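You operate a simulated robot arm through the tools that you are given. There is no shell and no other tool. Be economical: measure what you need, move in short steps, check, and stop when the job is done.

You run a simulated two-armed robot. Do the job below in one go: nothing can be reset, and whatever is moved stays where it is left.

## Task
On the top of the ledger table, fold the rag in half, so that it is half as wide.
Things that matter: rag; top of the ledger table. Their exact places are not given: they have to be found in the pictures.

It is judged by the outcome, as a careful person would: the job done as asked, and still so three seconds after it is handed in. It fails if anything else is knocked over, pushed out of place, dropped, spilled or broken. Flat cloth is picked up by pressing the open fingertips on it (5 to 10 N) and closing them slowly along it; thin cloth reads only 2 to 8 mm in the jaws.

## Robot
Two 7-joint arms with two-finger parallel grippers on one trunk, on a base that drives. Base frame: it is fixed to the floor where the robot stands at the start and does not move with it; the origin is under the middle of the robot, x ahead of it, y to its left, z up. Readings come in mm, degrees, newtons and seconds.
The left shoulder is at the start at [70, 163, 1020], the right one opposite. Places, roughly: top of the ledger table [900, -100, 700]. Payload 3.43 kg a hand.
The TCP of each hand is the grasp point between the finger pads, 34 mm short of the fingertips. In the tool frame z runs along the fingers and y along their closing line. The gripper opens to 128 mm. The fingers are 24 mm wide and 12 mm thick; the gripper's body (48 by 130 mm) begins 96 mm behind the TCP.
Orientation is that of the tool frame in the base frame, as [roll, pitch, yaw] about the fixed x, y, z axes, in that order (R = Rz(yaw) Ry(pitch) Rx(roll)). With the fingers straight down and closing along the base's y, the tool's x points along the base's -x, its y along +y and its z along -z.

## Interface
- The arms move only by the tool jog_arm. It takes "left_moves", "right_moves" or both (then of equal length, played together; a hand with none holds still); each is a list of rows, each a list of 7 numbers: the shift along the tool's x, y, z in units of 200 mm (1.0 is 200 mm), then the turn, a rotation vector about the tool's x, y, z in units of 120 degrees (1.0 is 120 degrees), then the opening in per cent of the stroke, from 0 (shut) to 100 (fully open). In form: [[x, y, z, wx, wy, wz, gripper], ...]. A call has 1 to 8 rows; each row is the pose to reach, as a shift and turn from the pose commanded when the call began, along the tool's axes at that moment. A call with a number of a shift or a turn outside -1 to 1 is refused whole. Each row takes 0.2 s and may step no farther than 50 mm and 8.6 degrees from the row before; otherwise, or with a gripper value out of range, the whole call is refused. A pose out of reach is approached as far as the arm can. The call stops where the force on the tool passes 40 N (or 10 N more than at its start, if that is more) or the arm is blocked; 0.2 s more then pass. The fingers move at their own pace (about 153 mm/s each) and stop on an object; they squeeze with about 25 N. The grip force told is the motor's: it shows also when the fingers shut on nothing. Time passes only in rows, and 0.2 s behind the last, so rows that repeat a pose let the fingers close. It gives the time, the measured TCP pose, the force on the tool (base axes), the opening and the grip force at its end, in the units of the frame above (readings bear some noise).
- Cameras (640 x 400 px; columns grow to the right, rows downward): "scene" is now at [131.8, 4.5, 1236]; the picture's right is [0.06, -1.00, 0.00], its down [-0.67, -0.04, -0.74] and it looks along [0.74, 0.04, -0.67] (base axes); focal length 255 px, centre (320, 200). "left" rides on the left gripper at [76, 11, -160] in its tool frame; the picture's right is [-0.15, 0.99, 0.00], its down [-0.88, -0.13, -0.46] and it looks along [-0.45, -0.07, 0.89] (tool axes); focal length 234 px, centre (320, 200). "right" rides on the right gripper at [76, -11, -160] in its tool frame; the picture's right is [0.15, 0.99, 0.00], its down [-0.88, 0.13, -0.46] and it looks along [-0.45, 0.07, 0.89] (tool axes); focal length 234 px, centre (320, 200).
- capture(camera): a new picture of that camera. It takes no simulated time.
- lift_body(by): slides the trunk up (or, below 0, down) by that many mm; the arms and the scene camera ride with it, the base frame stays. It gives what a move gives, with no picture.
- roll_base(legs): drives the robot by 1 to 6 legs, each [ahead, left, turn to the left] in mm, mm and degrees, along the robot's own axes; the way and the turn of a leg run together, so that a leg with both is an arc; at most 1500 mm and 180 degrees a leg. The arms and the cameras ride along, it lands a little off, and it stops where it bumps. It gives what a move gives.
- head_to(pan, tilt): turns the head with the scene camera to pan (to the left, within 86 degrees either way) and tilt (down, from -29 to 69), counted from straight ahead of the robot. It gives what a move gives.
- probe_pixels(camera, pixels): for up to 12 pixels [column, row] of the newest picture of that camera ("zoom" is the newest enlarged one), the place [x, y, z] in the base frame of the surface seen there, good to about 3 mm. It takes no simulated time.
- zoom(camera, box): a new picture of the part [left, top, right, bottom] of that camera's present view, enlarged. It takes no simulated time.
- close_job(): hands the job in; it is judged then, once.

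Go step by step. Measure first, check grasps and placings, and put right what went wrong. The budget is 80 turns and 58 pictures, counting those below and the enlarged ones. Unless the task says otherwise, let go and move clear before handing in, and close with one line.

The tools are called after "Request:" as a command line: name --argument value ..., lists and objects as JSON in quotes. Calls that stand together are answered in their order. jog_arm: Moves the arms, as the interface text tells. Its arguments: {"type":"object","properties":{"left_moves":{"type":"array","items":{"type":"array","items":{"type":"number"}}},"right_moves":{"type":"array","items":{"type":"array","items":{"type":"number"}}}},"required":[]} The other tools are called the same way: lift_body (by) slides the trunk up or down; roll_base (legs) drives the base; head_to (pan, tilt) turns the head that bears the scene camera; capture (camera) takes a picture; probe_pixels (camera, pixels) gives the place of the surface under pixels of a picture; zoom (camera, box) takes an enlarged picture of a part of a camera's view; close_job () hands the job in.

At the start:

```text
time: 0.0
left_tool_pos: [690.0, 259.0, 917.9]
left_tool_rot: [180.0, 0.1, -180.0]
left_force: [0.9, 0.7, -0.2]
left_gripper_width: 128.3
left_gripper_force: 0.1
right_tool_pos: [611.4, -283.0, 903.4]
right_tool_rot: [-180.0, 0.0, -180.0]
right_force: [0.0, -0.5, 0.1]
right_gripper_width: 128.2
right_gripper_force: 0.1
trunk travel left (down, up): [-500.0, 440.0]
robot x, y, heading: [1.5, -0.8, -0.1]
head pan, tilt: [3.4, 42.4]
```

scene: 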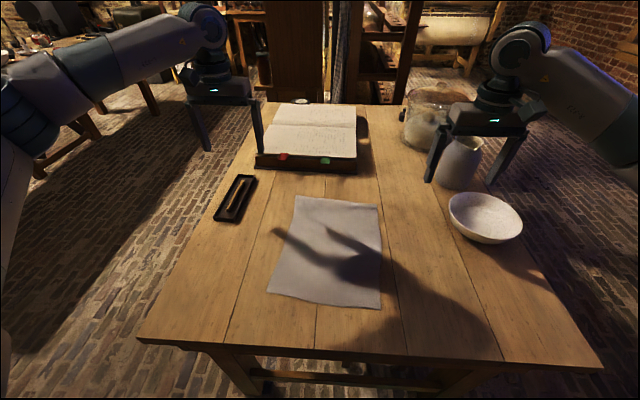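
right: 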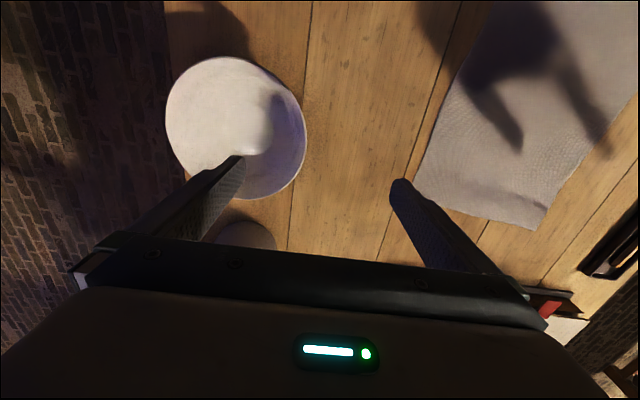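
left: 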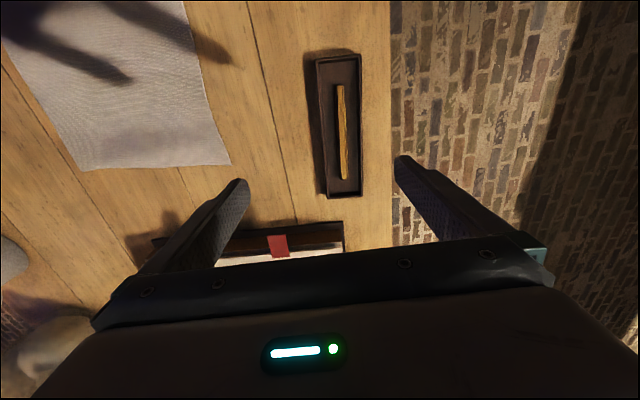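

The rag is the pale sheet with corners near (296,196), (379,205), (381,308), (267,293) in the scene picture. I'll measure its corners, the table and the neighbouring things.

Request:
probe_pixels --camera "scene" --pixels '[[297, 197], [378, 206], [380, 306], [269, 292], [330, 250], [420, 280], [230, 260], [450, 205], [310, 172], [245, 185], [226, 220], [340, 335]]'

Request:
zoom --camera "scene" --box '[220, 170, 420, 330]'

```text
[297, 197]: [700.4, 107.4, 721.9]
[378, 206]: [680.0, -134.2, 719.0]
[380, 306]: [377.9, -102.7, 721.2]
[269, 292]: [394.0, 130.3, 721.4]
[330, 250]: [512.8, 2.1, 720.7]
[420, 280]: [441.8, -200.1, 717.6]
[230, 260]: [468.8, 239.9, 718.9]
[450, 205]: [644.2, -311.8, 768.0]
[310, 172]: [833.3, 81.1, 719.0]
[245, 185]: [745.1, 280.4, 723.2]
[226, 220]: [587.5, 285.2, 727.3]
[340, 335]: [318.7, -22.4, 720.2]
```

```text
2.50 times, centred on (320, 250) of scene
```

zoom: 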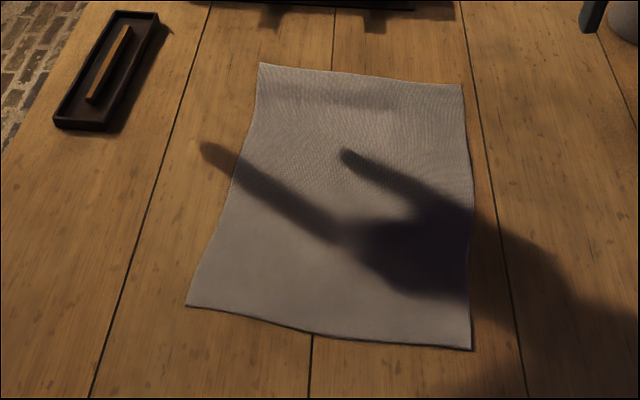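

The rag is about 305 mm long in x and 240 mm wide in y, on a surface at z≈719. I'll fold the right edge onto the left, with the left hand on the far corner and the right hand on the near one. First I'll back up a little for reach.

Request:
roll_base --legs '[[-50, 0, 0]]'

```text
time: 0.9
left_tool_pos: [639.9, 259.2, 918.6]
left_tool_rot: [180.0, 0.2, -179.9]
left_force: [0.1, 0.2, 0.1]
left_gripper_width: 128.0
left_gripper_force: 0.0
right_tool_pos: [560.6, -283.5, 904.1]
right_tool_rot: [-179.9, 0.1, -180.0]
right_force: [0.1, 0.4, 0.6]
right_gripper_width: 128.1
right_gripper_force: 0.1
trunk travel left (down, up): [-500.0, 440.0]
robot x, y, heading: [-48.7, -1.3, -0.1]
head pan, tilt: [3.4, 42.4]
```

The base has moved back 50 mm. Now I'll bring the hands toward the right edge at height.

Request:
jog_arm --left_moves '[[-0.02, -0.2, 0, 0, 0, 0, 100], [-0.04, -0.4, 0, 0, 0, 0, 100], [-0.06, -0.6, 0, 0, 0, 0, 100], [-0.08, -0.8, 0, 0, 0, 0, 80], [-0.1, -0.95, 0, 0, 0, 0, 60], [-0.1, -1, 0, 0, 0, 0, 40]]' --right_moves '[[0.16, 0.15, 0, 0, 0, 0, 100], [0.32, 0.3, 0, 0, 0, 0, 100], [0.48, 0.45, 0, 0, 0, 0, 100], [0.64, 0.6, 0, 0, 0, 0, 80], [0.78, 0.75, 0, 0, 0, 0, 60], [0.8, 0.88, 0, 0, 0, 0, 40]]'

Request:
jog_arm --left_moves '[[0, -0.2, 0, 0, 0, 0, 40], [0, -0.4, 0, 0, 0, 0, 40], [0, -0.6, 0, 0, 0, 0, 40], [0, -0.8, 0, 0, 0, 0, 40], [0, -0.9, 0, 0, 0, 0, 40], [0, -0.9, 0, 0, 0, 0, 40]]'

Request:
capture --camera "scene"

Request:
capture --camera "left"

Request:
capture --camera "right"

```text
time: 2.3
left_tool_pos: [663.0, 59.5, 918.7]
left_tool_rot: [180.0, 0.0, 180.0]
left_force: [0.7, -0.2, -0.3]
left_gripper_width: 51.4
left_gripper_force: 0.1
right_tool_pos: [401.2, -105.8, 904.2]
right_tool_rot: [179.9, 0.0, 180.0]
right_force: [0.0, 1.1, 0.5]
right_gripper_width: 51.2
right_gripper_force: 0.0
trunk travel left (down, up): [-500.0, 440.0]
robot x, y, heading: [-45.9, -0.8, 0.2]
head pan, tilt: [3.4, 42.4]
```

```text
time: 3.7
left_tool_pos: [660.8, -122.0, 917.3]
left_tool_rot: [-180.0, 0.0, -180.0]
left_force: [-0.5, 0.1, 0.0]
left_gripper_width: 51.1
left_gripper_force: 0.1
right_tool_pos: [400.3, -106.4, 904.6]
right_tool_rot: [-180.0, 0.0, 179.9]
right_force: [0.7, 0.1, 0.0]
right_gripper_width: 51.4
right_gripper_force: 0.0
trunk travel left (down, up): [-500.0, 440.0]
robot x, y, heading: [-46.4, -1.3, 0.0]
head pan, tilt: [3.4, 42.4]
```

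```text
53 pictures are left
```

scene: 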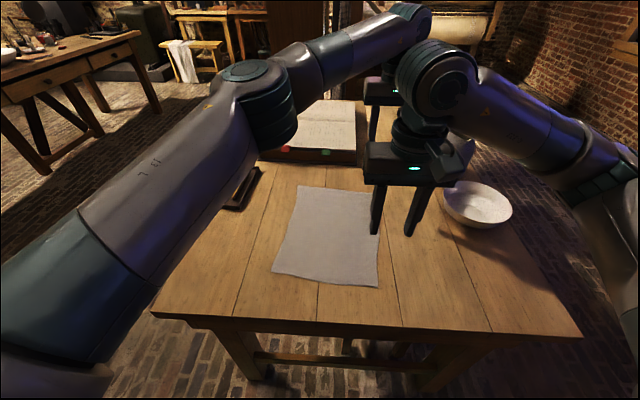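

```text
52 pictures are left
```

left: 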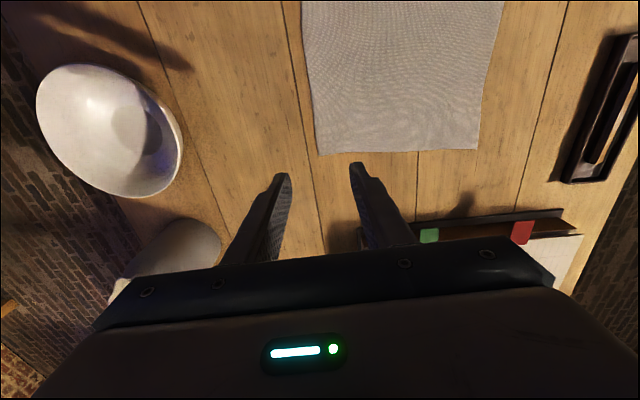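

```text
51 pictures are left
```

right: 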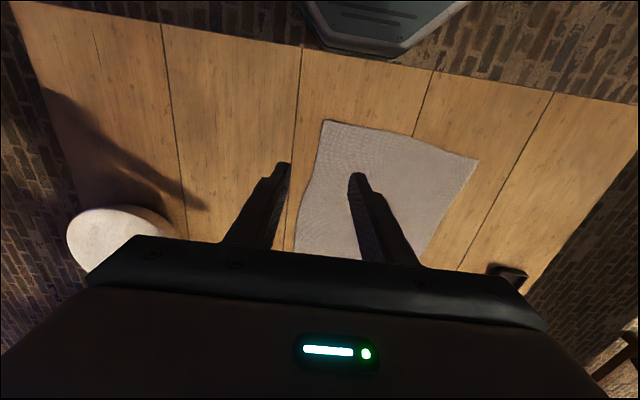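

Both hands are above the right edge. In the left picture the far corners are (319,154) and (478,149), and the right edge runs up from (319,154) to (305,10). In the right picture the near corner is at (323,121). I'll probe these.

Request:
probe_pixels --camera "left" --pixels '[[319, 153], [318, 140], [316, 125], [313, 100], [308, 60], [304, 12], [478, 148], [484, 110], [128, 195], [182, 160]]'

Request:
probe_pixels --camera "right" --pixels '[[324, 122], [321, 140], [318, 155], [311, 180], [303, 205], [297, 235], [477, 160], [465, 180], [445, 215], [400, 140]]'

```text
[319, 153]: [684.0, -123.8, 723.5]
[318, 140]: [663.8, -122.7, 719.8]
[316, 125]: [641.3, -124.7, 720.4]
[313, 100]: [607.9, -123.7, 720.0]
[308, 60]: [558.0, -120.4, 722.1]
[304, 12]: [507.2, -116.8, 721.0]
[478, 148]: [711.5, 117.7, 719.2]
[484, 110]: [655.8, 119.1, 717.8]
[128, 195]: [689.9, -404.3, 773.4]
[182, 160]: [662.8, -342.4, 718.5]
```

```text
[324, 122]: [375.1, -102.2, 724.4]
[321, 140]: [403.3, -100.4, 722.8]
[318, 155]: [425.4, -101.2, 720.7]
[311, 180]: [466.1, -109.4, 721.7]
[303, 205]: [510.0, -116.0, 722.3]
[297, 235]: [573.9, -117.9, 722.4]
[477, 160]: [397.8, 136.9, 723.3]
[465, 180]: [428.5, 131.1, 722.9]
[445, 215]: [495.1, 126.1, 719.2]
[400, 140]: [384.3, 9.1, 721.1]
```

Corners are far-right (684,-124), near-right (375,-102), far-left (711,118) and near-left (398,137). I'll descend to just above the cloth with 30 mm openings, both fingertips over the cloth and the outer one at the edge.

Request:
jog_arm --left_moves '[[-0.02, 0.09, 0.2, 0, 0, 0, 23.5], [-0.02, 0.09, 0.4, 0, 0, 0, 23.5], [-0.02, 0.09, 0.6, 0, 0, 0, 23.5], [-0.02, 0.09, 0.72, 0, 0, 0, 23.5], [-0.02, 0.09, 0.78, 0, 0, 0, 23.5], [-0.02, 0.09, 0.78, 0, 0, 0, 23.5]]' --right_moves '[[0.02, 0.122, 0.2, 0, 0, 0, 23.5], [0.02, 0.122, 0.4, 0, 0, 0, 23.5], [0.02, 0.122, 0.55, 0, 0, 0, 23.5], [0.02, 0.122, 0.66, 0, 0, 0, 23.5], [0.02, 0.122, 0.715, 0, 0, 0, 23.5], [0.02, 0.122, 0.715, 0, 0, 0, 23.5]]'

Request:
capture --camera "left"

Request:
capture --camera "right"

```text
time: 5.1
left_tool_pos: [663.3, -100.2, 761.1]
left_tool_rot: [179.9, -0.1, -180.0]
left_force: [-0.2, -0.3, -0.1]
left_gripper_width: 29.9
left_gripper_force: 0.0
right_tool_pos: [398.6, -82.0, 760.4]
right_tool_rot: [180.0, 0.0, -180.0]
right_force: [-0.6, -0.8, 1.2]
right_gripper_width: 30.3
right_gripper_force: 0.0
trunk travel left (down, up): [-500.0, 440.0]
robot x, y, heading: [-50.8, -0.8, -0.1]
head pan, tilt: [3.4, 42.4]
```

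```text
50 pictures are left
```

left: 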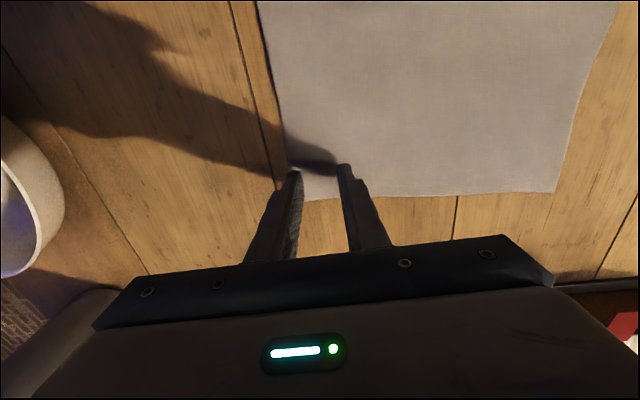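

```text
49 pictures are left
```

right: 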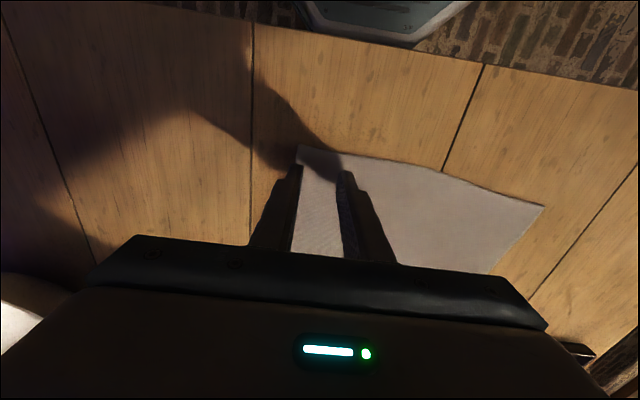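

Fingers are astride the edge as planned. I'll press down gently in small steps.

Request:
jog_arm --left_moves '[[0, 0, 0.02, 0, 0, 0, 23.5], [0, 0, 0.03, 0, 0, 0, 23.5], [0, 0, 0.035, 0, 0, 0, 23.5]]' --right_moves '[[0, 0, 0.02, 0, 0, 0, 23.5], [0, 0, 0.03, 0, 0, 0, 23.5], [0, 0, 0.035, 0, 0, 0, 23.5]]'

```text
time: 5.9
left_tool_pos: [663.6, -103.5, 755.2]
left_tool_rot: [179.9, 0.1, 179.9]
left_force: [-0.6, -0.1, 1.6]
left_gripper_width: 29.8
left_gripper_force: 0.0
right_tool_pos: [397.2, -82.7, 756.2]
right_tool_rot: [-179.9, 0.2, 180.0]
right_force: [-0.5, -2.8, 19.8]
right_gripper_width: 30.0
right_gripper_force: 0.5
trunk travel left (down, up): [-500.0, 440.0]
robot x, y, heading: [-45.3, 1.3, -0.1]
head pan, tilt: [3.4, 42.4]
```

The right hand presses at 20 N, too much, and the left at only 1.6 N. I'll ease the right and lower the left.

Request:
jog_arm --left_moves '[[0, 0, 0.006, 0, 0, 0, 23.5], [0, 0, 0.006, 0, 0, 0, 23.5]]' --right_moves '[[0, 0, -0.006, 0, 0, 0, 23.5], [0, 0, -0.006, 0, 0, 0, 23.5]]'

```text
time: 6.5
left_tool_pos: [663.7, -102.1, 756.1]
left_tool_rot: [-180.0, 0.1, 180.0]
left_force: [-2.3, 0.5, 12.5]
left_gripper_width: 29.8
left_gripper_force: 0.1
right_tool_pos: [395.8, -82.7, 754.4]
right_tool_rot: [-179.9, 0.1, 180.0]
right_force: [3.8, 0.4, 8.4]
right_gripper_width: 30.1
right_gripper_force: 0.1
trunk travel left (down, up): [-500.0, 440.0]
robot x, y, heading: [-46.9, 1.2, -0.1]
head pan, tilt: [3.4, 42.4]
```

Forces are now about 12 N on the left and 8 N on the right. I'll close slowly, easing the left hand slightly.

Request:
jog_arm --left_moves '[[0, 0, -0.002, 0, 0, 0, 20], [0, 0, -0.002, 0, 0, 0, 16], [0, 0, -0.002, 0, 0, 0, 12], [0, 0, -0.002, 0, 0, 0, 8], [0, 0, -0.002, 0, 0, 0, 4], [0, 0, -0.002, 0, 0, 0, 0], [0, 0, -0.002, 0, 0, 0, 0], [0, 0, -0.002, 0, 0, 0, 0]]' --right_moves '[[0, 0, 0, 0, 0, 0, 20], [0, 0, 0, 0, 0, 0, 16], [0, 0, 0, 0, 0, 0, 12], [0, 0, 0, 0, 0, 0, 8], [0, 0, 0, 0, 0, 0, 4], [0, 0, 0, 0, 0, 0, 0], [0, 0, 0, 0, 0, 0, 0], [0, 0, 0, 0, 0, 0, 0]]'

Request:
capture --camera "left"

Request:
capture --camera "right"

```text
time: 8.3
left_tool_pos: [663.9, -103.3, 755.7]
left_tool_rot: [-180.0, 0.2, -180.0]
left_force: [-0.3, 0.1, 13.4]
left_gripper_width: 2.0
left_gripper_force: 24.9
right_tool_pos: [395.4, -82.1, 755.3]
right_tool_rot: [180.0, 0.1, -180.0]
right_force: [1.4, -0.6, 5.3]
right_gripper_width: 2.1
right_gripper_force: 25.4
trunk travel left (down, up): [-500.0, 440.0]
robot x, y, heading: [-46.2, 3.8, -0.2]
head pan, tilt: [3.4, 42.4]
```

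```text
48 pictures are left
```

left: 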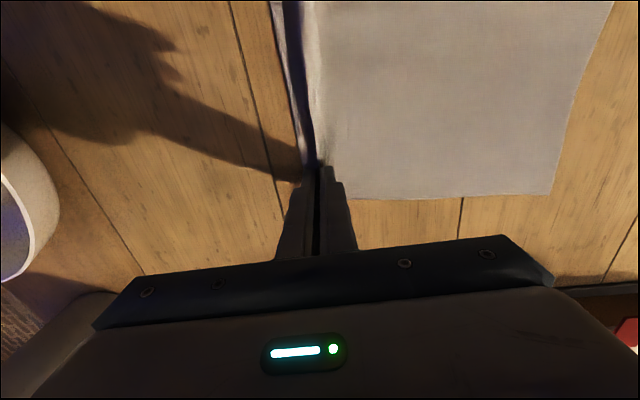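

```text
47 pictures are left
```

right: 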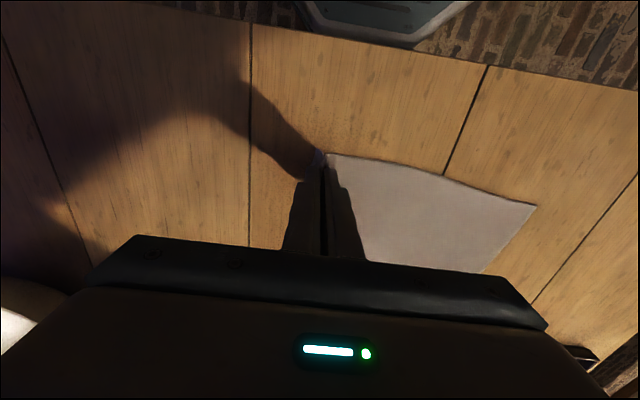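

Both jaws read 2 mm with a visible ridge pinched. I'll lift 40 mm and check the hold.

Request:
jog_arm --left_moves '[[0, 0, -0.05, 0, 0, 0, 0], [0, 0, -0.1, 0, 0, 0, 0], [0, 0.05, -0.2, 0, 0, 0, 0], [0, 0.05, -0.2, 0, 0, 0, 0]]' --right_moves '[[0, 0, -0.05, 0, 0, 0, 0], [0, 0, -0.1, 0, 0, 0, 0], [0, 0.05, -0.2, 0, 0, 0, 0], [0, 0.05, -0.2, 0, 0, 0, 0]]'

Request:
capture --camera "scene"

Request:
capture --camera "left"

Request:
capture --camera "right"

```text
time: 9.3
left_tool_pos: [666.9, -93.3, 792.2]
left_tool_rot: [179.9, 0.0, -179.9]
left_force: [-0.3, -1.0, -0.3]
left_gripper_width: 2.0
left_gripper_force: 24.3
right_tool_pos: [399.0, -74.0, 796.2]
right_tool_rot: [-179.9, 0.0, -180.0]
right_force: [-0.2, -0.5, -0.1]
right_gripper_width: 2.4
right_gripper_force: 25.6
trunk travel left (down, up): [-500.0, 440.0]
robot x, y, heading: [-54.0, 0.8, -0.2]
head pan, tilt: [3.4, 42.4]
```

```text
46 pictures are left
```

scene: 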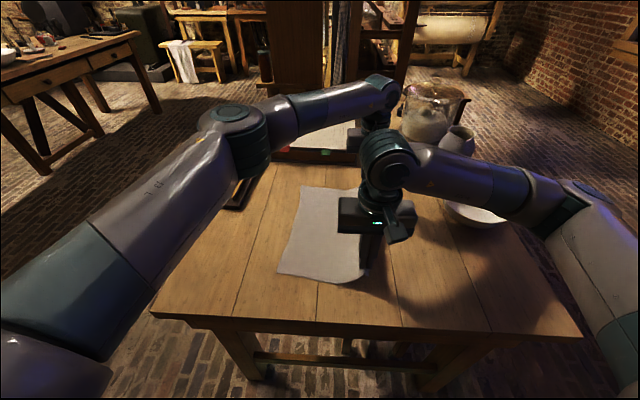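

```text
45 pictures are left
```

left: 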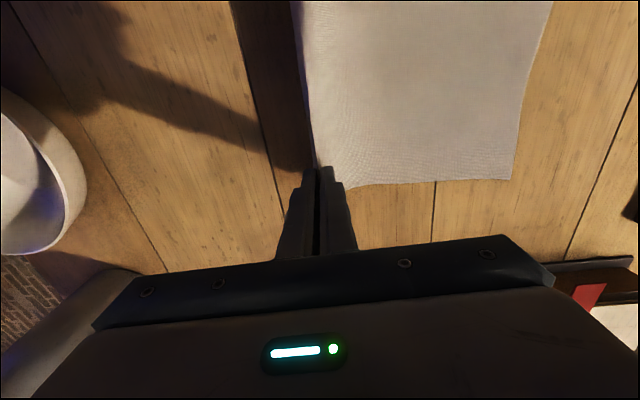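

```text
44 pictures are left
```

right: 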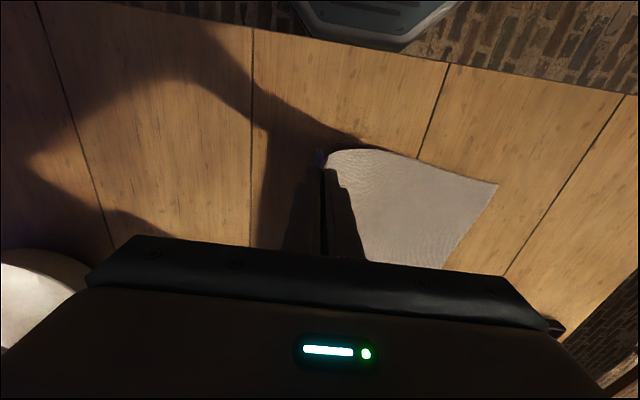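

Both corners are held and the edge is lifted along its length. Next comes the first half of the arc, up over the fold line.

Request:
jog_arm --left_moves '[[-0.01, 0.075, -0.115, 0, 0, 0, 0], [-0.02, 0.2, -0.205, 0, 0, 0, 0], [-0.035, 0.325, -0.255, 0, 0, 0, 0], [-0.05, 0.46, -0.275, 0, 0, 0, 0], [-0.05, 0.46, -0.275, 0, 0, 0, 0]]' --right_moves '[[-0.01, 0.07, -0.115, 0, 0, 0, 0], [-0.02, 0.19, -0.2, 0, 0, 0, 0], [-0.035, 0.31, -0.24, 0, 0, 0, 0], [-0.05, 0.445, -0.26, 0, 0, 0, 0], [-0.05, 0.445, -0.26, 0, 0, 0, 0]]'

Request:
capture --camera "scene"

Request:
capture --camera "left"

```text
time: 10.5
left_tool_pos: [675.3, -3.5, 848.3]
left_tool_rot: [179.9, 0.0, 179.9]
left_force: [0.4, -0.7, -0.3]
left_gripper_width: 2.1
left_gripper_force: 24.8
right_tool_pos: [408.8, 14.3, 848.2]
right_tool_rot: [-180.0, 0.0, 179.9]
right_force: [0.2, 0.0, 0.5]
right_gripper_width: 2.5
right_gripper_force: 24.0
trunk travel left (down, up): [-500.0, 440.0]
robot x, y, heading: [-52.9, 1.0, -0.2]
head pan, tilt: [3.4, 42.4]
```

```text
43 pictures are left
```

scene: 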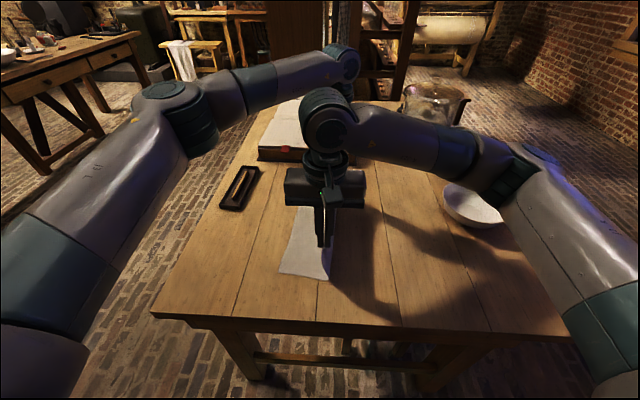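

```text
42 pictures are left
```

left: 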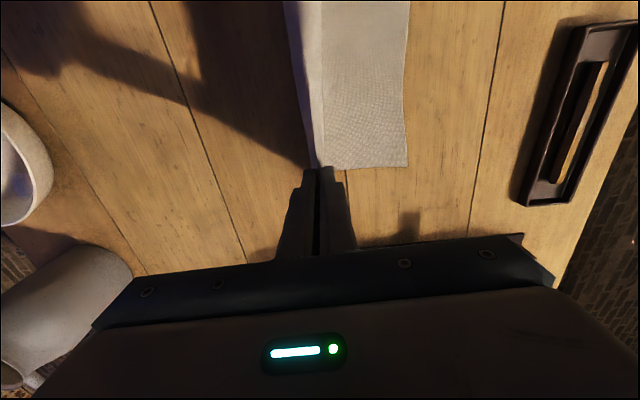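

The edge is hanging plumb above the fold line. I'll probe the resting left edge before lowering.

Request:
probe_pixels --camera "left" --pixels '[[406, 165], [407, 130], [408, 80], [410, 10], [335, 165], [340, 100]]'

```text
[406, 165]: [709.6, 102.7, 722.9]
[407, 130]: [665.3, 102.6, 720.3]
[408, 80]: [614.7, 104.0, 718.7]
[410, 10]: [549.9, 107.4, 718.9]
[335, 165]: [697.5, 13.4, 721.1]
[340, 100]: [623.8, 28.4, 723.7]
```

The left edge now lies at y≈103 at the far end, so it was dragged about 15 mm. I'll aim for that, lowering along the second half of the arc while tilting the hands so the fingers point back toward the fold.

Request:
jog_arm --left_moves '[[-0.01, 0.13, 0.015, 0.042, 0, 0, 0], [-0.02, 0.265, 0.0625, 0.083, 0, 0, 0], [-0.03, 0.385, 0.14, 0.125, 0, 0, 0], [-0.04, 0.475, 0.24, 0.167, 0, 0, 0], [-0.05, 0.53, 0.35, 0.208, 0, 0, 0], [-0.05, 0.56, 0.42, 0.25, 0, 0, 0], [-0.05, 0.56, 0.42, 0.25, 0, 0, 0]]' --right_moves '[[-0.01, 0.13, 0.015, 0.042, 0, 0, 0], [-0.02, 0.265, 0.0625, 0.083, 0, 0, 0], [-0.03, 0.38, 0.14, 0.125, 0, 0, 0], [-0.04, 0.47, 0.24, 0.167, 0, 0, 0], [-0.05, 0.525, 0.35, 0.208, 0, 0, 0], [-0.05, 0.55, 0.42, 0.25, 0, 0, 0], [-0.05, 0.55, 0.42, 0.25, 0, 0, 0]]'

Request:
capture --camera "scene"

Request:
capture --camera "left"

Request:
capture --camera "right"

```text
time: 12.1
left_tool_pos: [685.6, 110.4, 764.2]
left_tool_rot: [-150.0, -0.1, -180.0]
left_force: [-0.6, 0.3, 0.2]
left_gripper_width: 2.3
left_gripper_force: 25.8
right_tool_pos: [418.8, 125.7, 763.5]
right_tool_rot: [-150.0, 0.0, 179.9]
right_force: [-0.1, -0.6, 0.4]
right_gripper_width: 2.4
right_gripper_force: 25.4
trunk travel left (down, up): [-500.0, 440.0]
robot x, y, heading: [-50.0, -3.1, -0.0]
head pan, tilt: [3.4, 42.4]
```

```text
41 pictures are left
```

scene: 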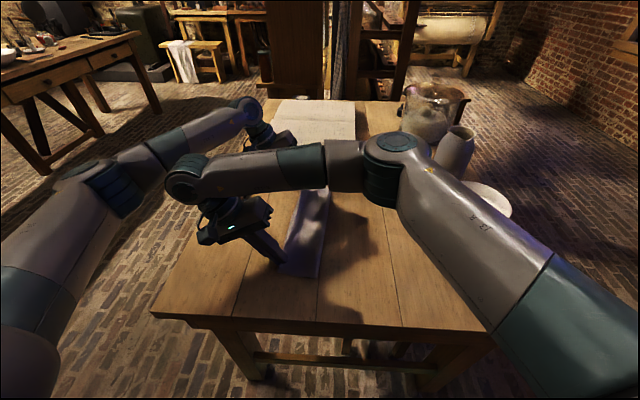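

```text
40 pictures are left
```

left: 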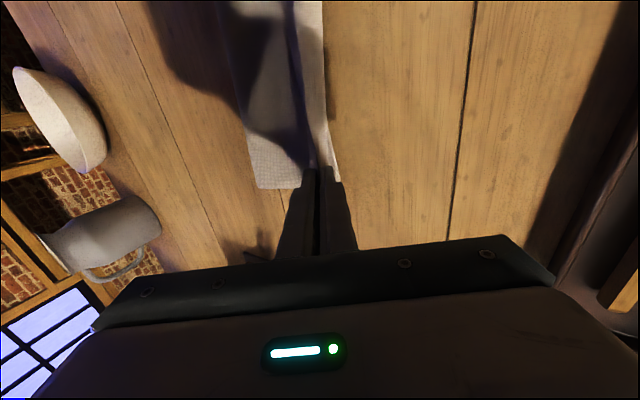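

```text
39 pictures are left
```

right: 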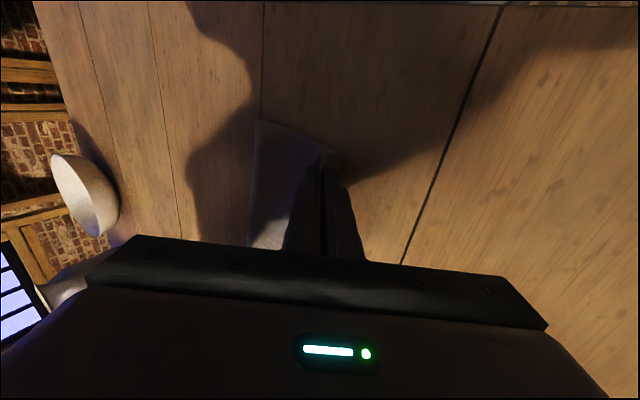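

The rag is folded over with both hands near the left edge. I'll look closer at the alignment.

Request:
zoom --camera "left" --box '[220, 0, 420, 200]'

Request:
zoom --camera "right" --box '[220, 90, 400, 270]'

Request:
probe_pixels --camera "left" --pixels '[[337, 180], [332, 150], [327, 100], [325, 60], [258, 188], [248, 130], [315, 120], [308, 60]]'

```text
2.00 times, centred on (320, 100) of left
```

zoom: 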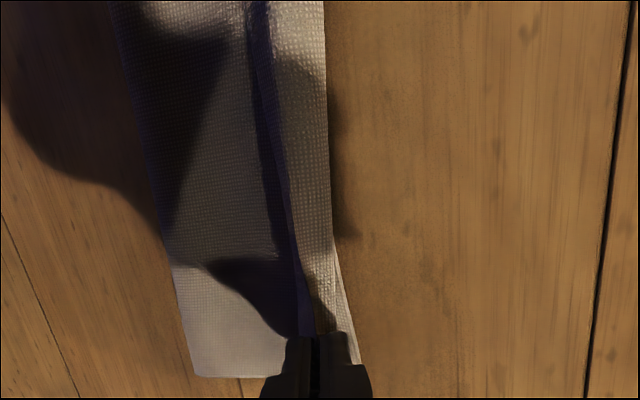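

```text
2.22 times, centred on (310, 180) of right
```

zoom: 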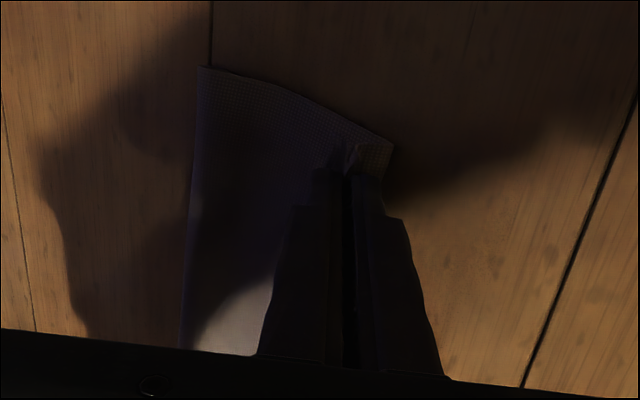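

```text
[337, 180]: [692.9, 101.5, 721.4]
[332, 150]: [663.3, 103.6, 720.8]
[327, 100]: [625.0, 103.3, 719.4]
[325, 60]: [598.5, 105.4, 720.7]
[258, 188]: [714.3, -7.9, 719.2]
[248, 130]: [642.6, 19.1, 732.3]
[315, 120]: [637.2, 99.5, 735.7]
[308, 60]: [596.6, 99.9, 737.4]
```

The fold is aligned: the edges lie within a few mm around y≈103 at the far end. I'll lower slightly, open a little, then withdraw along the finger axis.

Request:
jog_arm --left_moves '[[0, 0.015, 0.025, 0, 0, 0, 0], [0, 0.015, 0.025, 0, 0, 0, 4], [0, 0.015, 0.025, 0, 0, 0, 10], [0, 0.015, 0.025, 0, 0, 0, 10], [0, 0.015, 0.025, 0, 0, 0, 10]]' --right_moves '[[0, 0.015, 0.025, 0, 0, 0, 0], [0, 0.015, 0.025, 0, 0, 0, 4], [0, 0.015, 0.025, 0, 0, 0, 10], [0, 0.015, 0.025, 0, 0, 0, 10], [0, 0.015, 0.025, 0, 0, 0, 10]]'

Request:
zoom --camera "left" --box '[220, 0, 420, 200]'

Request:
zoom --camera "right" --box '[220, 90, 400, 270]'

```text
time: 13.3
left_tool_pos: [686.5, 110.7, 759.8]
left_tool_rot: [-150.0, 0.0, 180.0]
left_force: [0.1, 0.0, 0.0]
left_gripper_width: 13.0
left_gripper_force: 0.1
right_tool_pos: [417.8, 124.0, 758.3]
right_tool_rot: [-150.0, 0.0, 180.0]
right_force: [5.0, -1.2, 24.8]
right_gripper_width: 5.0
right_gripper_force: 0.0
trunk travel left (down, up): [-500.0, 440.0]
robot x, y, heading: [-50.6, 0.3, 0.0]
head pan, tilt: [3.4, 42.4]
```

```text
2.00 times, centred on (320, 100) of left
```

zoom: 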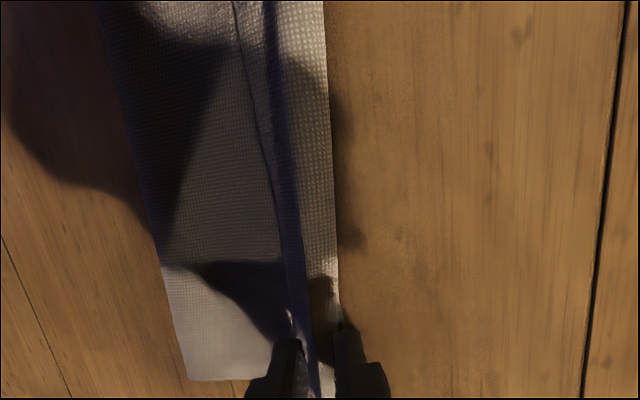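

```text
2.22 times, centred on (310, 180) of right
```

zoom: 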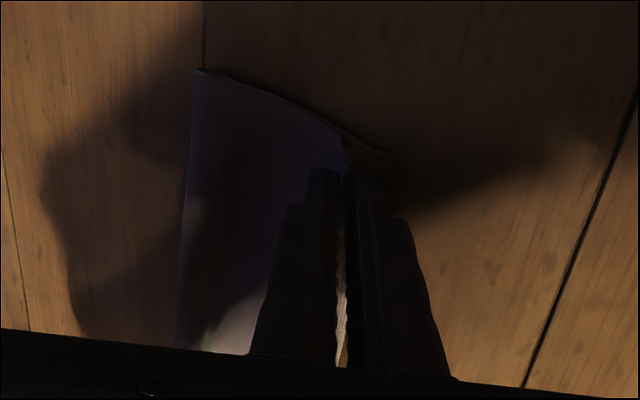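

The hands stopped as the right touched at 25 N, and both grips are opened slightly. I'll raise both a little, open more and withdraw along the finger axis.

Request:
jog_arm --left_moves '[[0, 0, -0.03, 0, 0, 0, 12], [0, 0, -0.08, 0, 0, 0, 14], [0, 0, -0.18, 0, 0, 0, 14], [0, 0, -0.35, 0, 0, 0, 14], [0, 0, -0.5, 0, 0, 0, 14]]' --right_moves '[[0, -0.01, -0.02, 0, 0, 0, 8], [0, -0.01, -0.05, 0, 0, 0, 14], [0, -0.01, -0.15, 0, 0, 0, 14], [0, -0.01, -0.3, 0, 0, 0, 14], [0, -0.01, -0.5, 0, 0, 0, 14]]'

Request:
capture --camera "left"

Request:
capture --camera "right"

```text
time: 14.5
left_tool_pos: [684.3, 160.4, 844.7]
left_tool_rot: [-150.0, 0.0, 179.9]
left_force: [-0.4, 1.5, 0.4]
left_gripper_width: 17.9
left_gripper_force: 0.0
right_tool_pos: [417.0, 174.7, 843.7]
right_tool_rot: [-150.0, 0.1, -180.0]
right_force: [-0.8, 1.0, -0.3]
right_gripper_width: 18.0
right_gripper_force: 0.0
trunk travel left (down, up): [-500.0, 440.0]
robot x, y, heading: [-49.7, 1.9, -0.2]
head pan, tilt: [3.4, 42.4]
```

```text
34 pictures are left
```

left: 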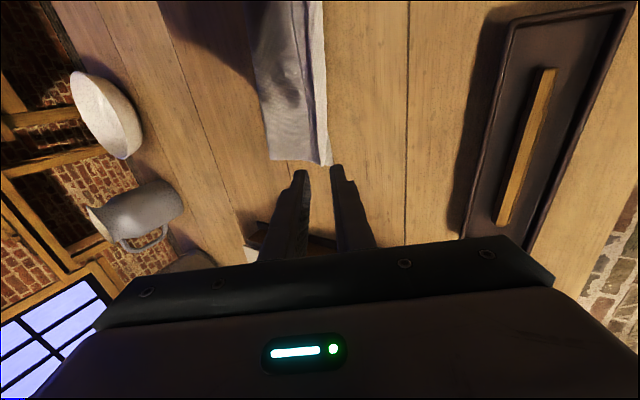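

```text
33 pictures are left
```

right: 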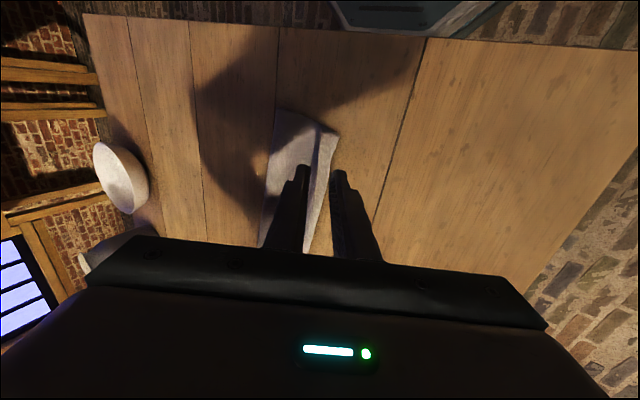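

Both hands are free. I'll raise them and set them upright, moving the right hand to the right for a clear view.

Request:
jog_arm --left_moves '[[0, -0.1, -0.17, -0.06, 0, 0, 14], [0, -0.15, -0.3, -0.12, 0, 0, 14], [0, -0.15, -0.4, -0.18, 0, 0, 14], [0, -0.15, -0.5, -0.25, 0, 0, 14]]' --right_moves '[[0, -0.1, -0.17, -0.06, 0, 0, 14], [0, -0.25, -0.3, -0.12, 0, 0, 14], [0, -0.45, -0.35, -0.18, 0, 0, 14], [0, -0.65, -0.35, -0.25, 0, 0, 14], [0, -0.85, -0.3, -0.25, 0, 0, 14], [0, -1, -0.25, -0.25, 0, 0, 14]]'

```text
refused: give rows for one hand, or as many for the one as for the other
```

Request:
jog_arm --left_moves '[[0, -0.1, -0.17, -0.06, 0, 0, 14], [0, -0.15, -0.3, -0.12, 0, 0, 14], [0, -0.15, -0.4, -0.18, 0, 0, 14], [0, -0.15, -0.5, -0.25, 0, 0, 14], [0, -0.15, -0.5, -0.25, 0, 0, 14], [0, -0.15, -0.5, -0.25, 0, 0, 14]]' --right_moves '[[0, -0.1, -0.17, -0.06, 0, 0, 14], [0, -0.25, -0.3, -0.12, 0, 0, 14], [0, -0.45, -0.35, -0.18, 0, 0, 14], [0, -0.65, -0.35, -0.25, 0, 0, 14], [0, -0.85, -0.3, -0.25, 0, 0, 14], [0, -1, -0.25, -0.25, 0, 0, 14]]'

Request:
zoom --camera "scene" --box '[220, 150, 420, 310]'

Request:
capture --camera "left"

```text
time: 15.9
left_tool_pos: [686.5, 183.7, 946.0]
left_tool_rot: [180.0, 0.0, 179.9]
left_force: [0.1, -0.9, -0.4]
left_gripper_width: 17.7
left_gripper_force: 0.1
right_tool_pos: [417.3, 25.8, 987.5]
right_tool_rot: [180.0, 0.1, -180.0]
right_force: [-0.6, -0.7, 0.4]
right_gripper_width: 17.6
right_gripper_force: 0.1
trunk travel left (down, up): [-500.0, 440.0]
robot x, y, heading: [-55.3, 1.3, -0.1]
head pan, tilt: [3.4, 42.4]
```

```text
2.50 times, centred on (320, 230) of scene
```

zoom: 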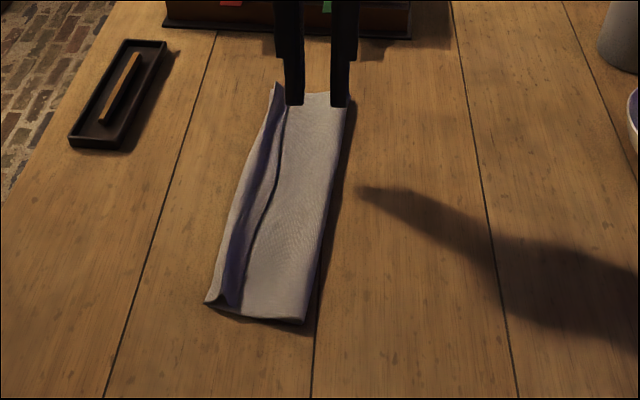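

```text
31 pictures are left
```

left: 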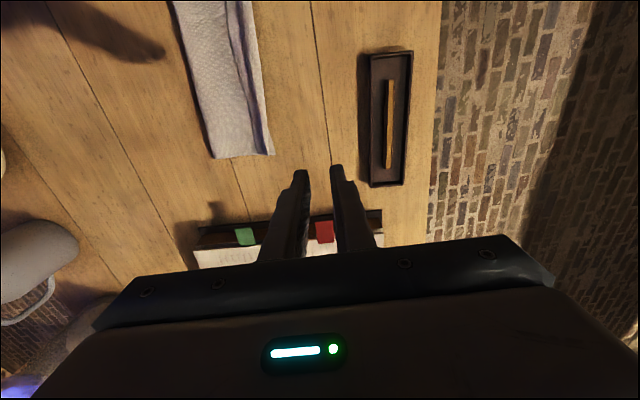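

The rag is folded to about half width, but the top layer's hem looks curled back. I'll zoom in and measure it.

Request:
zoom --camera "left" --box '[160, 0, 300, 170]'

Request:
capture --camera "right"

Request:
zoom --camera "scene" --box '[280, 170, 380, 290]'

Request:
probe_pixels --camera "left" --pixels '[[214, 157], [273, 152], [266, 140], [258, 140], [268, 115], [258, 115], [250, 115], [264, 80], [255, 80], [248, 80], [240, 80], [225, 80]]'

```text
2.35 times, centred on (230, 85) of left
```

zoom: 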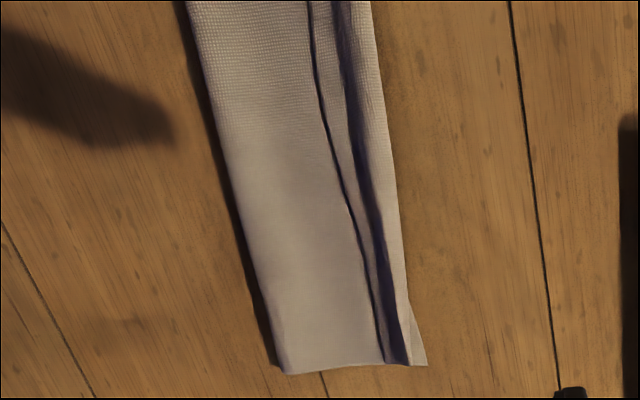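

```text
29 pictures are left
```

right: 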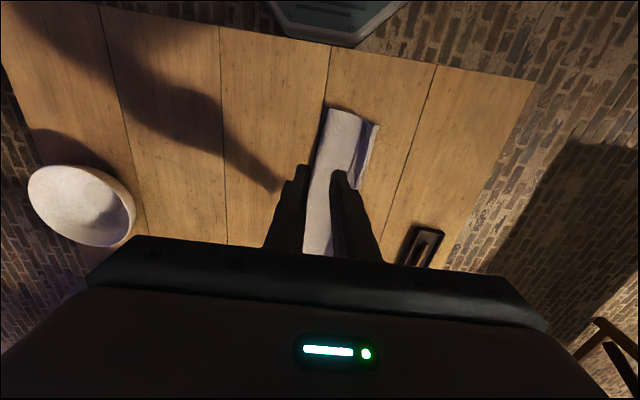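

```text
3.33 times, centred on (330, 230) of scene
```

zoom: 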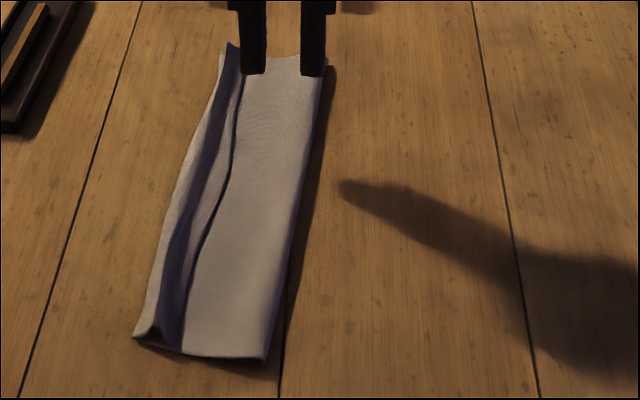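

```text
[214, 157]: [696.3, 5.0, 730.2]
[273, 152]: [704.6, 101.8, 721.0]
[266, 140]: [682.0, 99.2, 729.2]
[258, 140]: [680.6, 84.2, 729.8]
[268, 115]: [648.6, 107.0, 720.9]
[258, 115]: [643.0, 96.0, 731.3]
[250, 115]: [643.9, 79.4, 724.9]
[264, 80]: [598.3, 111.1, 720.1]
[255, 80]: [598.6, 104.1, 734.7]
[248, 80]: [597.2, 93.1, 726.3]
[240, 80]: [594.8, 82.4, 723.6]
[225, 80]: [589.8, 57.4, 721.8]
```

The top layer's last ~20 mm is turned back, with its free edge being the dark line around y≈80 and the ridge at z≈735. I'll measure the turned-back hem along its length so I can sweep it flat.

Request:
probe_pixels --camera "zoom" --pixels '[[190, 340], [186, 310], [205, 240], [232, 160], [160, 320], [178, 345], [137, 338], [155, 280], [240, 320], [180, 230], [265, 358], [155, 338]]'

```text
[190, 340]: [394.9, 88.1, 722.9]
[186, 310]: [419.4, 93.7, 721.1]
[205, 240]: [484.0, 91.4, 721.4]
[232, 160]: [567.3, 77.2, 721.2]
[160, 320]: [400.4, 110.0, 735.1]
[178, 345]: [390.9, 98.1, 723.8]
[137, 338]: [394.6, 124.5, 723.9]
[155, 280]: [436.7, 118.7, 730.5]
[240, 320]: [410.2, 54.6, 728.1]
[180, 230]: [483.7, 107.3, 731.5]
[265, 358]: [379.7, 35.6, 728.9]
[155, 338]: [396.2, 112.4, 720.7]
```

The near hem edge is at y≈92 with its ridge at ≈112; the far hem edge is at ≈78 with its ridge at ≈103. I'll bring closed fingertips down just inside the hem and sweep it outward.

Request:
jog_arm --left_moves '[[0.02, -0.2, 0, 0, 0, 0, 0], [0.04, -0.42, 0.1, 0, 0, 0, 0], [0.08, -0.6, 0.25, 0, 0, 0, 0], [0.08, -0.645, 0.45, 0, 0, 0, 0], [0.08, -0.645, 0.65, 0, 0, 0, 0], [0.08, -0.645, 0.8, 0, 0, 0, 0], [0.08, -0.645, 0.87, 0, 0, 0, 0]]' --right_moves '[[0.01, 0.1, 0.1, 0, 0, 0, 0], [0.025, 0.2, 0.3, 0, 0, 0, 0], [0.025, 0.22, 0.5, 0, 0, 0, 0], [0.025, 0.22, 0.7, 0, 0, 0, 0], [0.025, 0.22, 0.85, 0, 0, 0, 0], [0.025, 0.22, 0.95, 0, 0, 0, 0], [0.025, 0.22, 1.0, 0, 0, 0, 0]]'

Request:
capture --camera "left"

```text
time: 17.5
left_tool_pos: [671.2, 55.4, 772.4]
left_tool_rot: [-180.0, 0.0, -180.0]
left_force: [-0.4, 0.5, -0.2]
left_gripper_width: 0.0
left_gripper_force: 25.4
right_tool_pos: [413.5, 71.4, 786.6]
right_tool_rot: [-179.9, -0.1, -180.0]
right_force: [0.9, 0.2, -0.5]
right_gripper_width: 0.0
right_gripper_force: 24.9
trunk travel left (down, up): [-500.0, 440.0]
robot x, y, heading: [-50.1, -0.7, -0.3]
head pan, tilt: [3.4, 42.4]
```

```text
27 pictures are left
```

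left: 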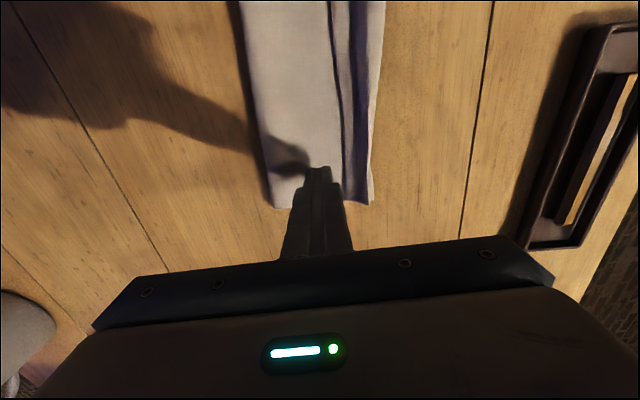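

The fingertip sits just inside the hem edge. I'll lower to just above the cloth.

Request:
jog_arm --left_moves '[[0, 0, 0.04, 0, 0, 0, 0], [0, 0, 0.067, 0, 0, 0, 0], [0, 0, 0.067, 0, 0, 0, 0]]' --right_moves '[[0, 0, 0.08, 0, 0, 0, 0], [0, 0, 0.137, 0, 0, 0, 0], [0, 0, 0.137, 0, 0, 0, 0]]'

```text
time: 18.3
left_tool_pos: [671.7, 55.8, 758.7]
left_tool_rot: [180.0, 0.0, 180.0]
left_force: [0.6, -0.3, -0.1]
left_gripper_width: 0.0
left_gripper_force: 25.0
right_tool_pos: [414.3, 69.6, 761.1]
right_tool_rot: [179.9, 0.0, -179.9]
right_force: [0.0, -0.4, -0.3]
right_gripper_width: 0.0
right_gripper_force: 24.9
trunk travel left (down, up): [-500.0, 440.0]
robot x, y, heading: [-47.9, 0.9, -0.1]
head pan, tilt: [3.4, 42.4]
```

No contact yet. I'll drop a touch more to reach light contact.

Request:
jog_arm --left_moves '[[0, 0, 0.006, 0, 0, 0, 0], [0, 0, 0.008, 0, 0, 0, 0]]' --right_moves '[[0, 0, 0.006, 0, 0, 0, 0], [0, 0, 0.008, 0, 0, 0, 0]]'

```text
time: 18.9
left_tool_pos: [669.5, 55.8, 757.8]
left_tool_rot: [179.9, 0.1, -179.9]
left_force: [0.9, 0.0, -0.2]
left_gripper_width: 0.0
left_gripper_force: 24.9
right_tool_pos: [413.1, 69.9, 759.4]
right_tool_rot: [-180.0, 0.0, -179.9]
right_force: [0.0, 0.3, -0.1]
right_gripper_width: 0.2
right_gripper_force: 25.2
trunk travel left (down, up): [-500.0, 440.0]
robot x, y, heading: [-47.1, -2.4, -0.2]
head pan, tilt: [3.4, 42.4]
```

Tips are just above the cloth without pressing. I'll sweep +y slowly to turn the hem outward.

Request:
jog_arm --left_moves '[[0, 0.04, 0.004, 0, 0, 0, 0], [0, 0.08, 0.004, 0, 0, 0, 0], [0, 0.12, 0.004, 0, 0, 0, 0], [0, 0.16, 0.004, 0, 0, 0, 0], [0, 0.19, 0.002, 0, 0, 0, 0]]' --right_moves '[[0, 0.04, 0.006, 0, 0, 0, 0], [0, 0.08, 0.006, 0, 0, 0, 0], [0, 0.12, 0.006, 0, 0, 0, 0], [0, 0.16, 0.006, 0, 0, 0, 0], [0, 0.19, 0.004, 0, 0, 0, 0]]'

Request:
zoom --camera "left" --box '[220, 0, 420, 220]'

Request:
zoom --camera "right" --box '[220, 70, 420, 270]'

```text
time: 20.1
left_tool_pos: [670.1, 94.1, 758.0]
left_tool_rot: [180.0, 0.0, 180.0]
left_force: [-0.2, 0.8, 0.2]
left_gripper_width: 0.0
left_gripper_force: 24.5
right_tool_pos: [412.4, 109.6, 757.4]
right_tool_rot: [-179.9, 0.0, -179.9]
right_force: [0.1, -0.3, 0.2]
right_gripper_width: 0.0
right_gripper_force: 25.0
trunk travel left (down, up): [-500.0, 440.0]
robot x, y, heading: [-45.6, -1.1, -0.1]
head pan, tilt: [3.4, 42.4]
```

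```text
1.82 times, centred on (320, 110) of left
```

zoom: 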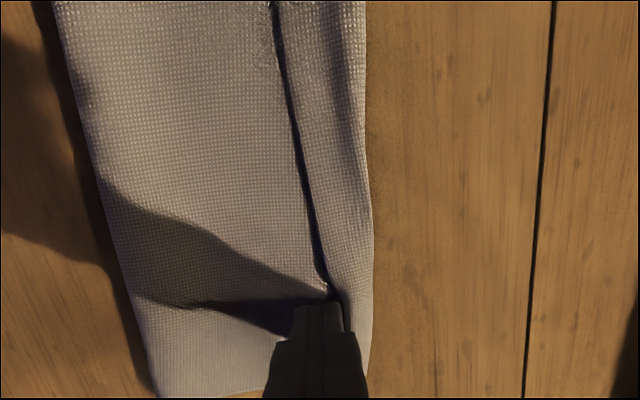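

```text
2.00 times, centred on (320, 170) of right
```

zoom: 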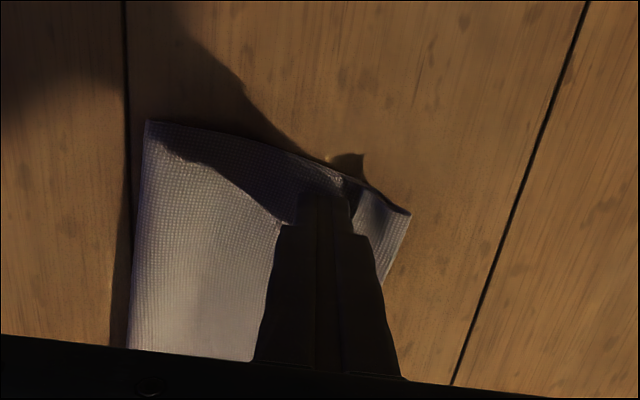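

The hem edge is being pushed and now lies at the fingertips. I'll continue outward past the ridge, rising slightly.

Request:
jog_arm --left_moves '[[0, 0.03, 0, 0, 0, 0, 0], [0, 0.06, -0.005, 0, 0, 0, 0], [0, 0.09, -0.01, 0, 0, 0, 0], [0, 0.12, -0.02, 0, 0, 0, 0], [0, 0.16, -0.04, 0, 0, 0, 0], [0, 0.2, -0.1, 0, 0, 0, 0], [0, 0.2, -0.3, 0, 0, 0, 0]]' --right_moves '[[0, 0.03, 0, 0, 0, 0, 0], [0, 0.06, -0.005, 0, 0, 0, 0], [0, 0.09, -0.01, 0, 0, 0, 0], [0, 0.12, -0.02, 0, 0, 0, 0], [0, 0.16, -0.04, 0, 0, 0, 0], [0, 0.2, -0.1, 0, 0, 0, 0], [0, 0.2, -0.3, 0, 0, 0, 0]]'

Request:
zoom --camera "left" --box '[180, 0, 420, 220]'

Request:
zoom --camera "right" --box '[220, 70, 420, 270]'

```text
time: 21.7
left_tool_pos: [669.1, 132.8, 820.2]
left_tool_rot: [180.0, 0.1, 180.0]
left_force: [-1.2, -0.3, 0.3]
left_gripper_width: 0.2
left_gripper_force: 25.6
right_tool_pos: [410.1, 148.6, 819.5]
right_tool_rot: [-180.0, 0.0, -179.9]
right_force: [0.2, -0.7, -0.5]
right_gripper_width: 0.0
right_gripper_force: 24.9
trunk travel left (down, up): [-500.0, 440.0]
robot x, y, heading: [-51.0, 0.6, 0.0]
head pan, tilt: [3.4, 42.4]
```

```text
1.82 times, centred on (300, 110) of left
```

zoom: 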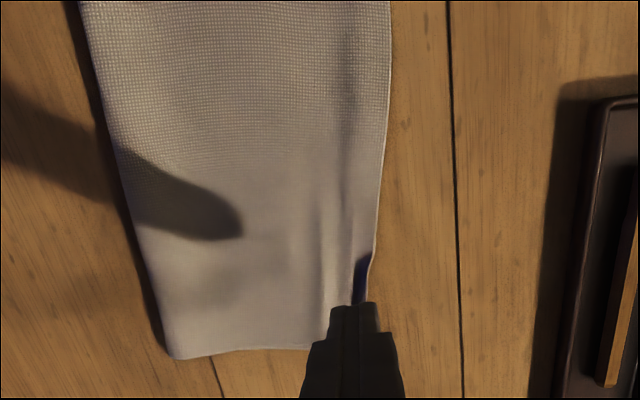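

```text
2.00 times, centred on (320, 170) of right
```

zoom: 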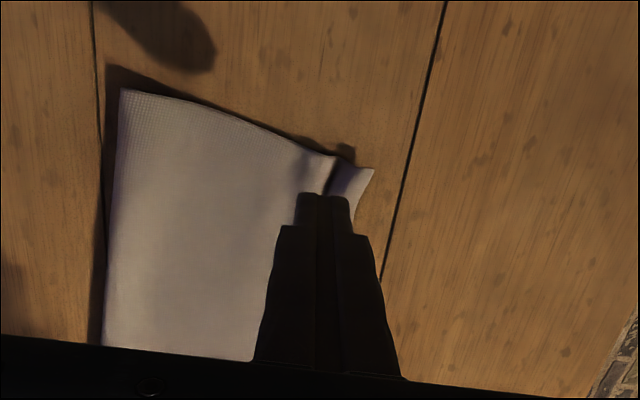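

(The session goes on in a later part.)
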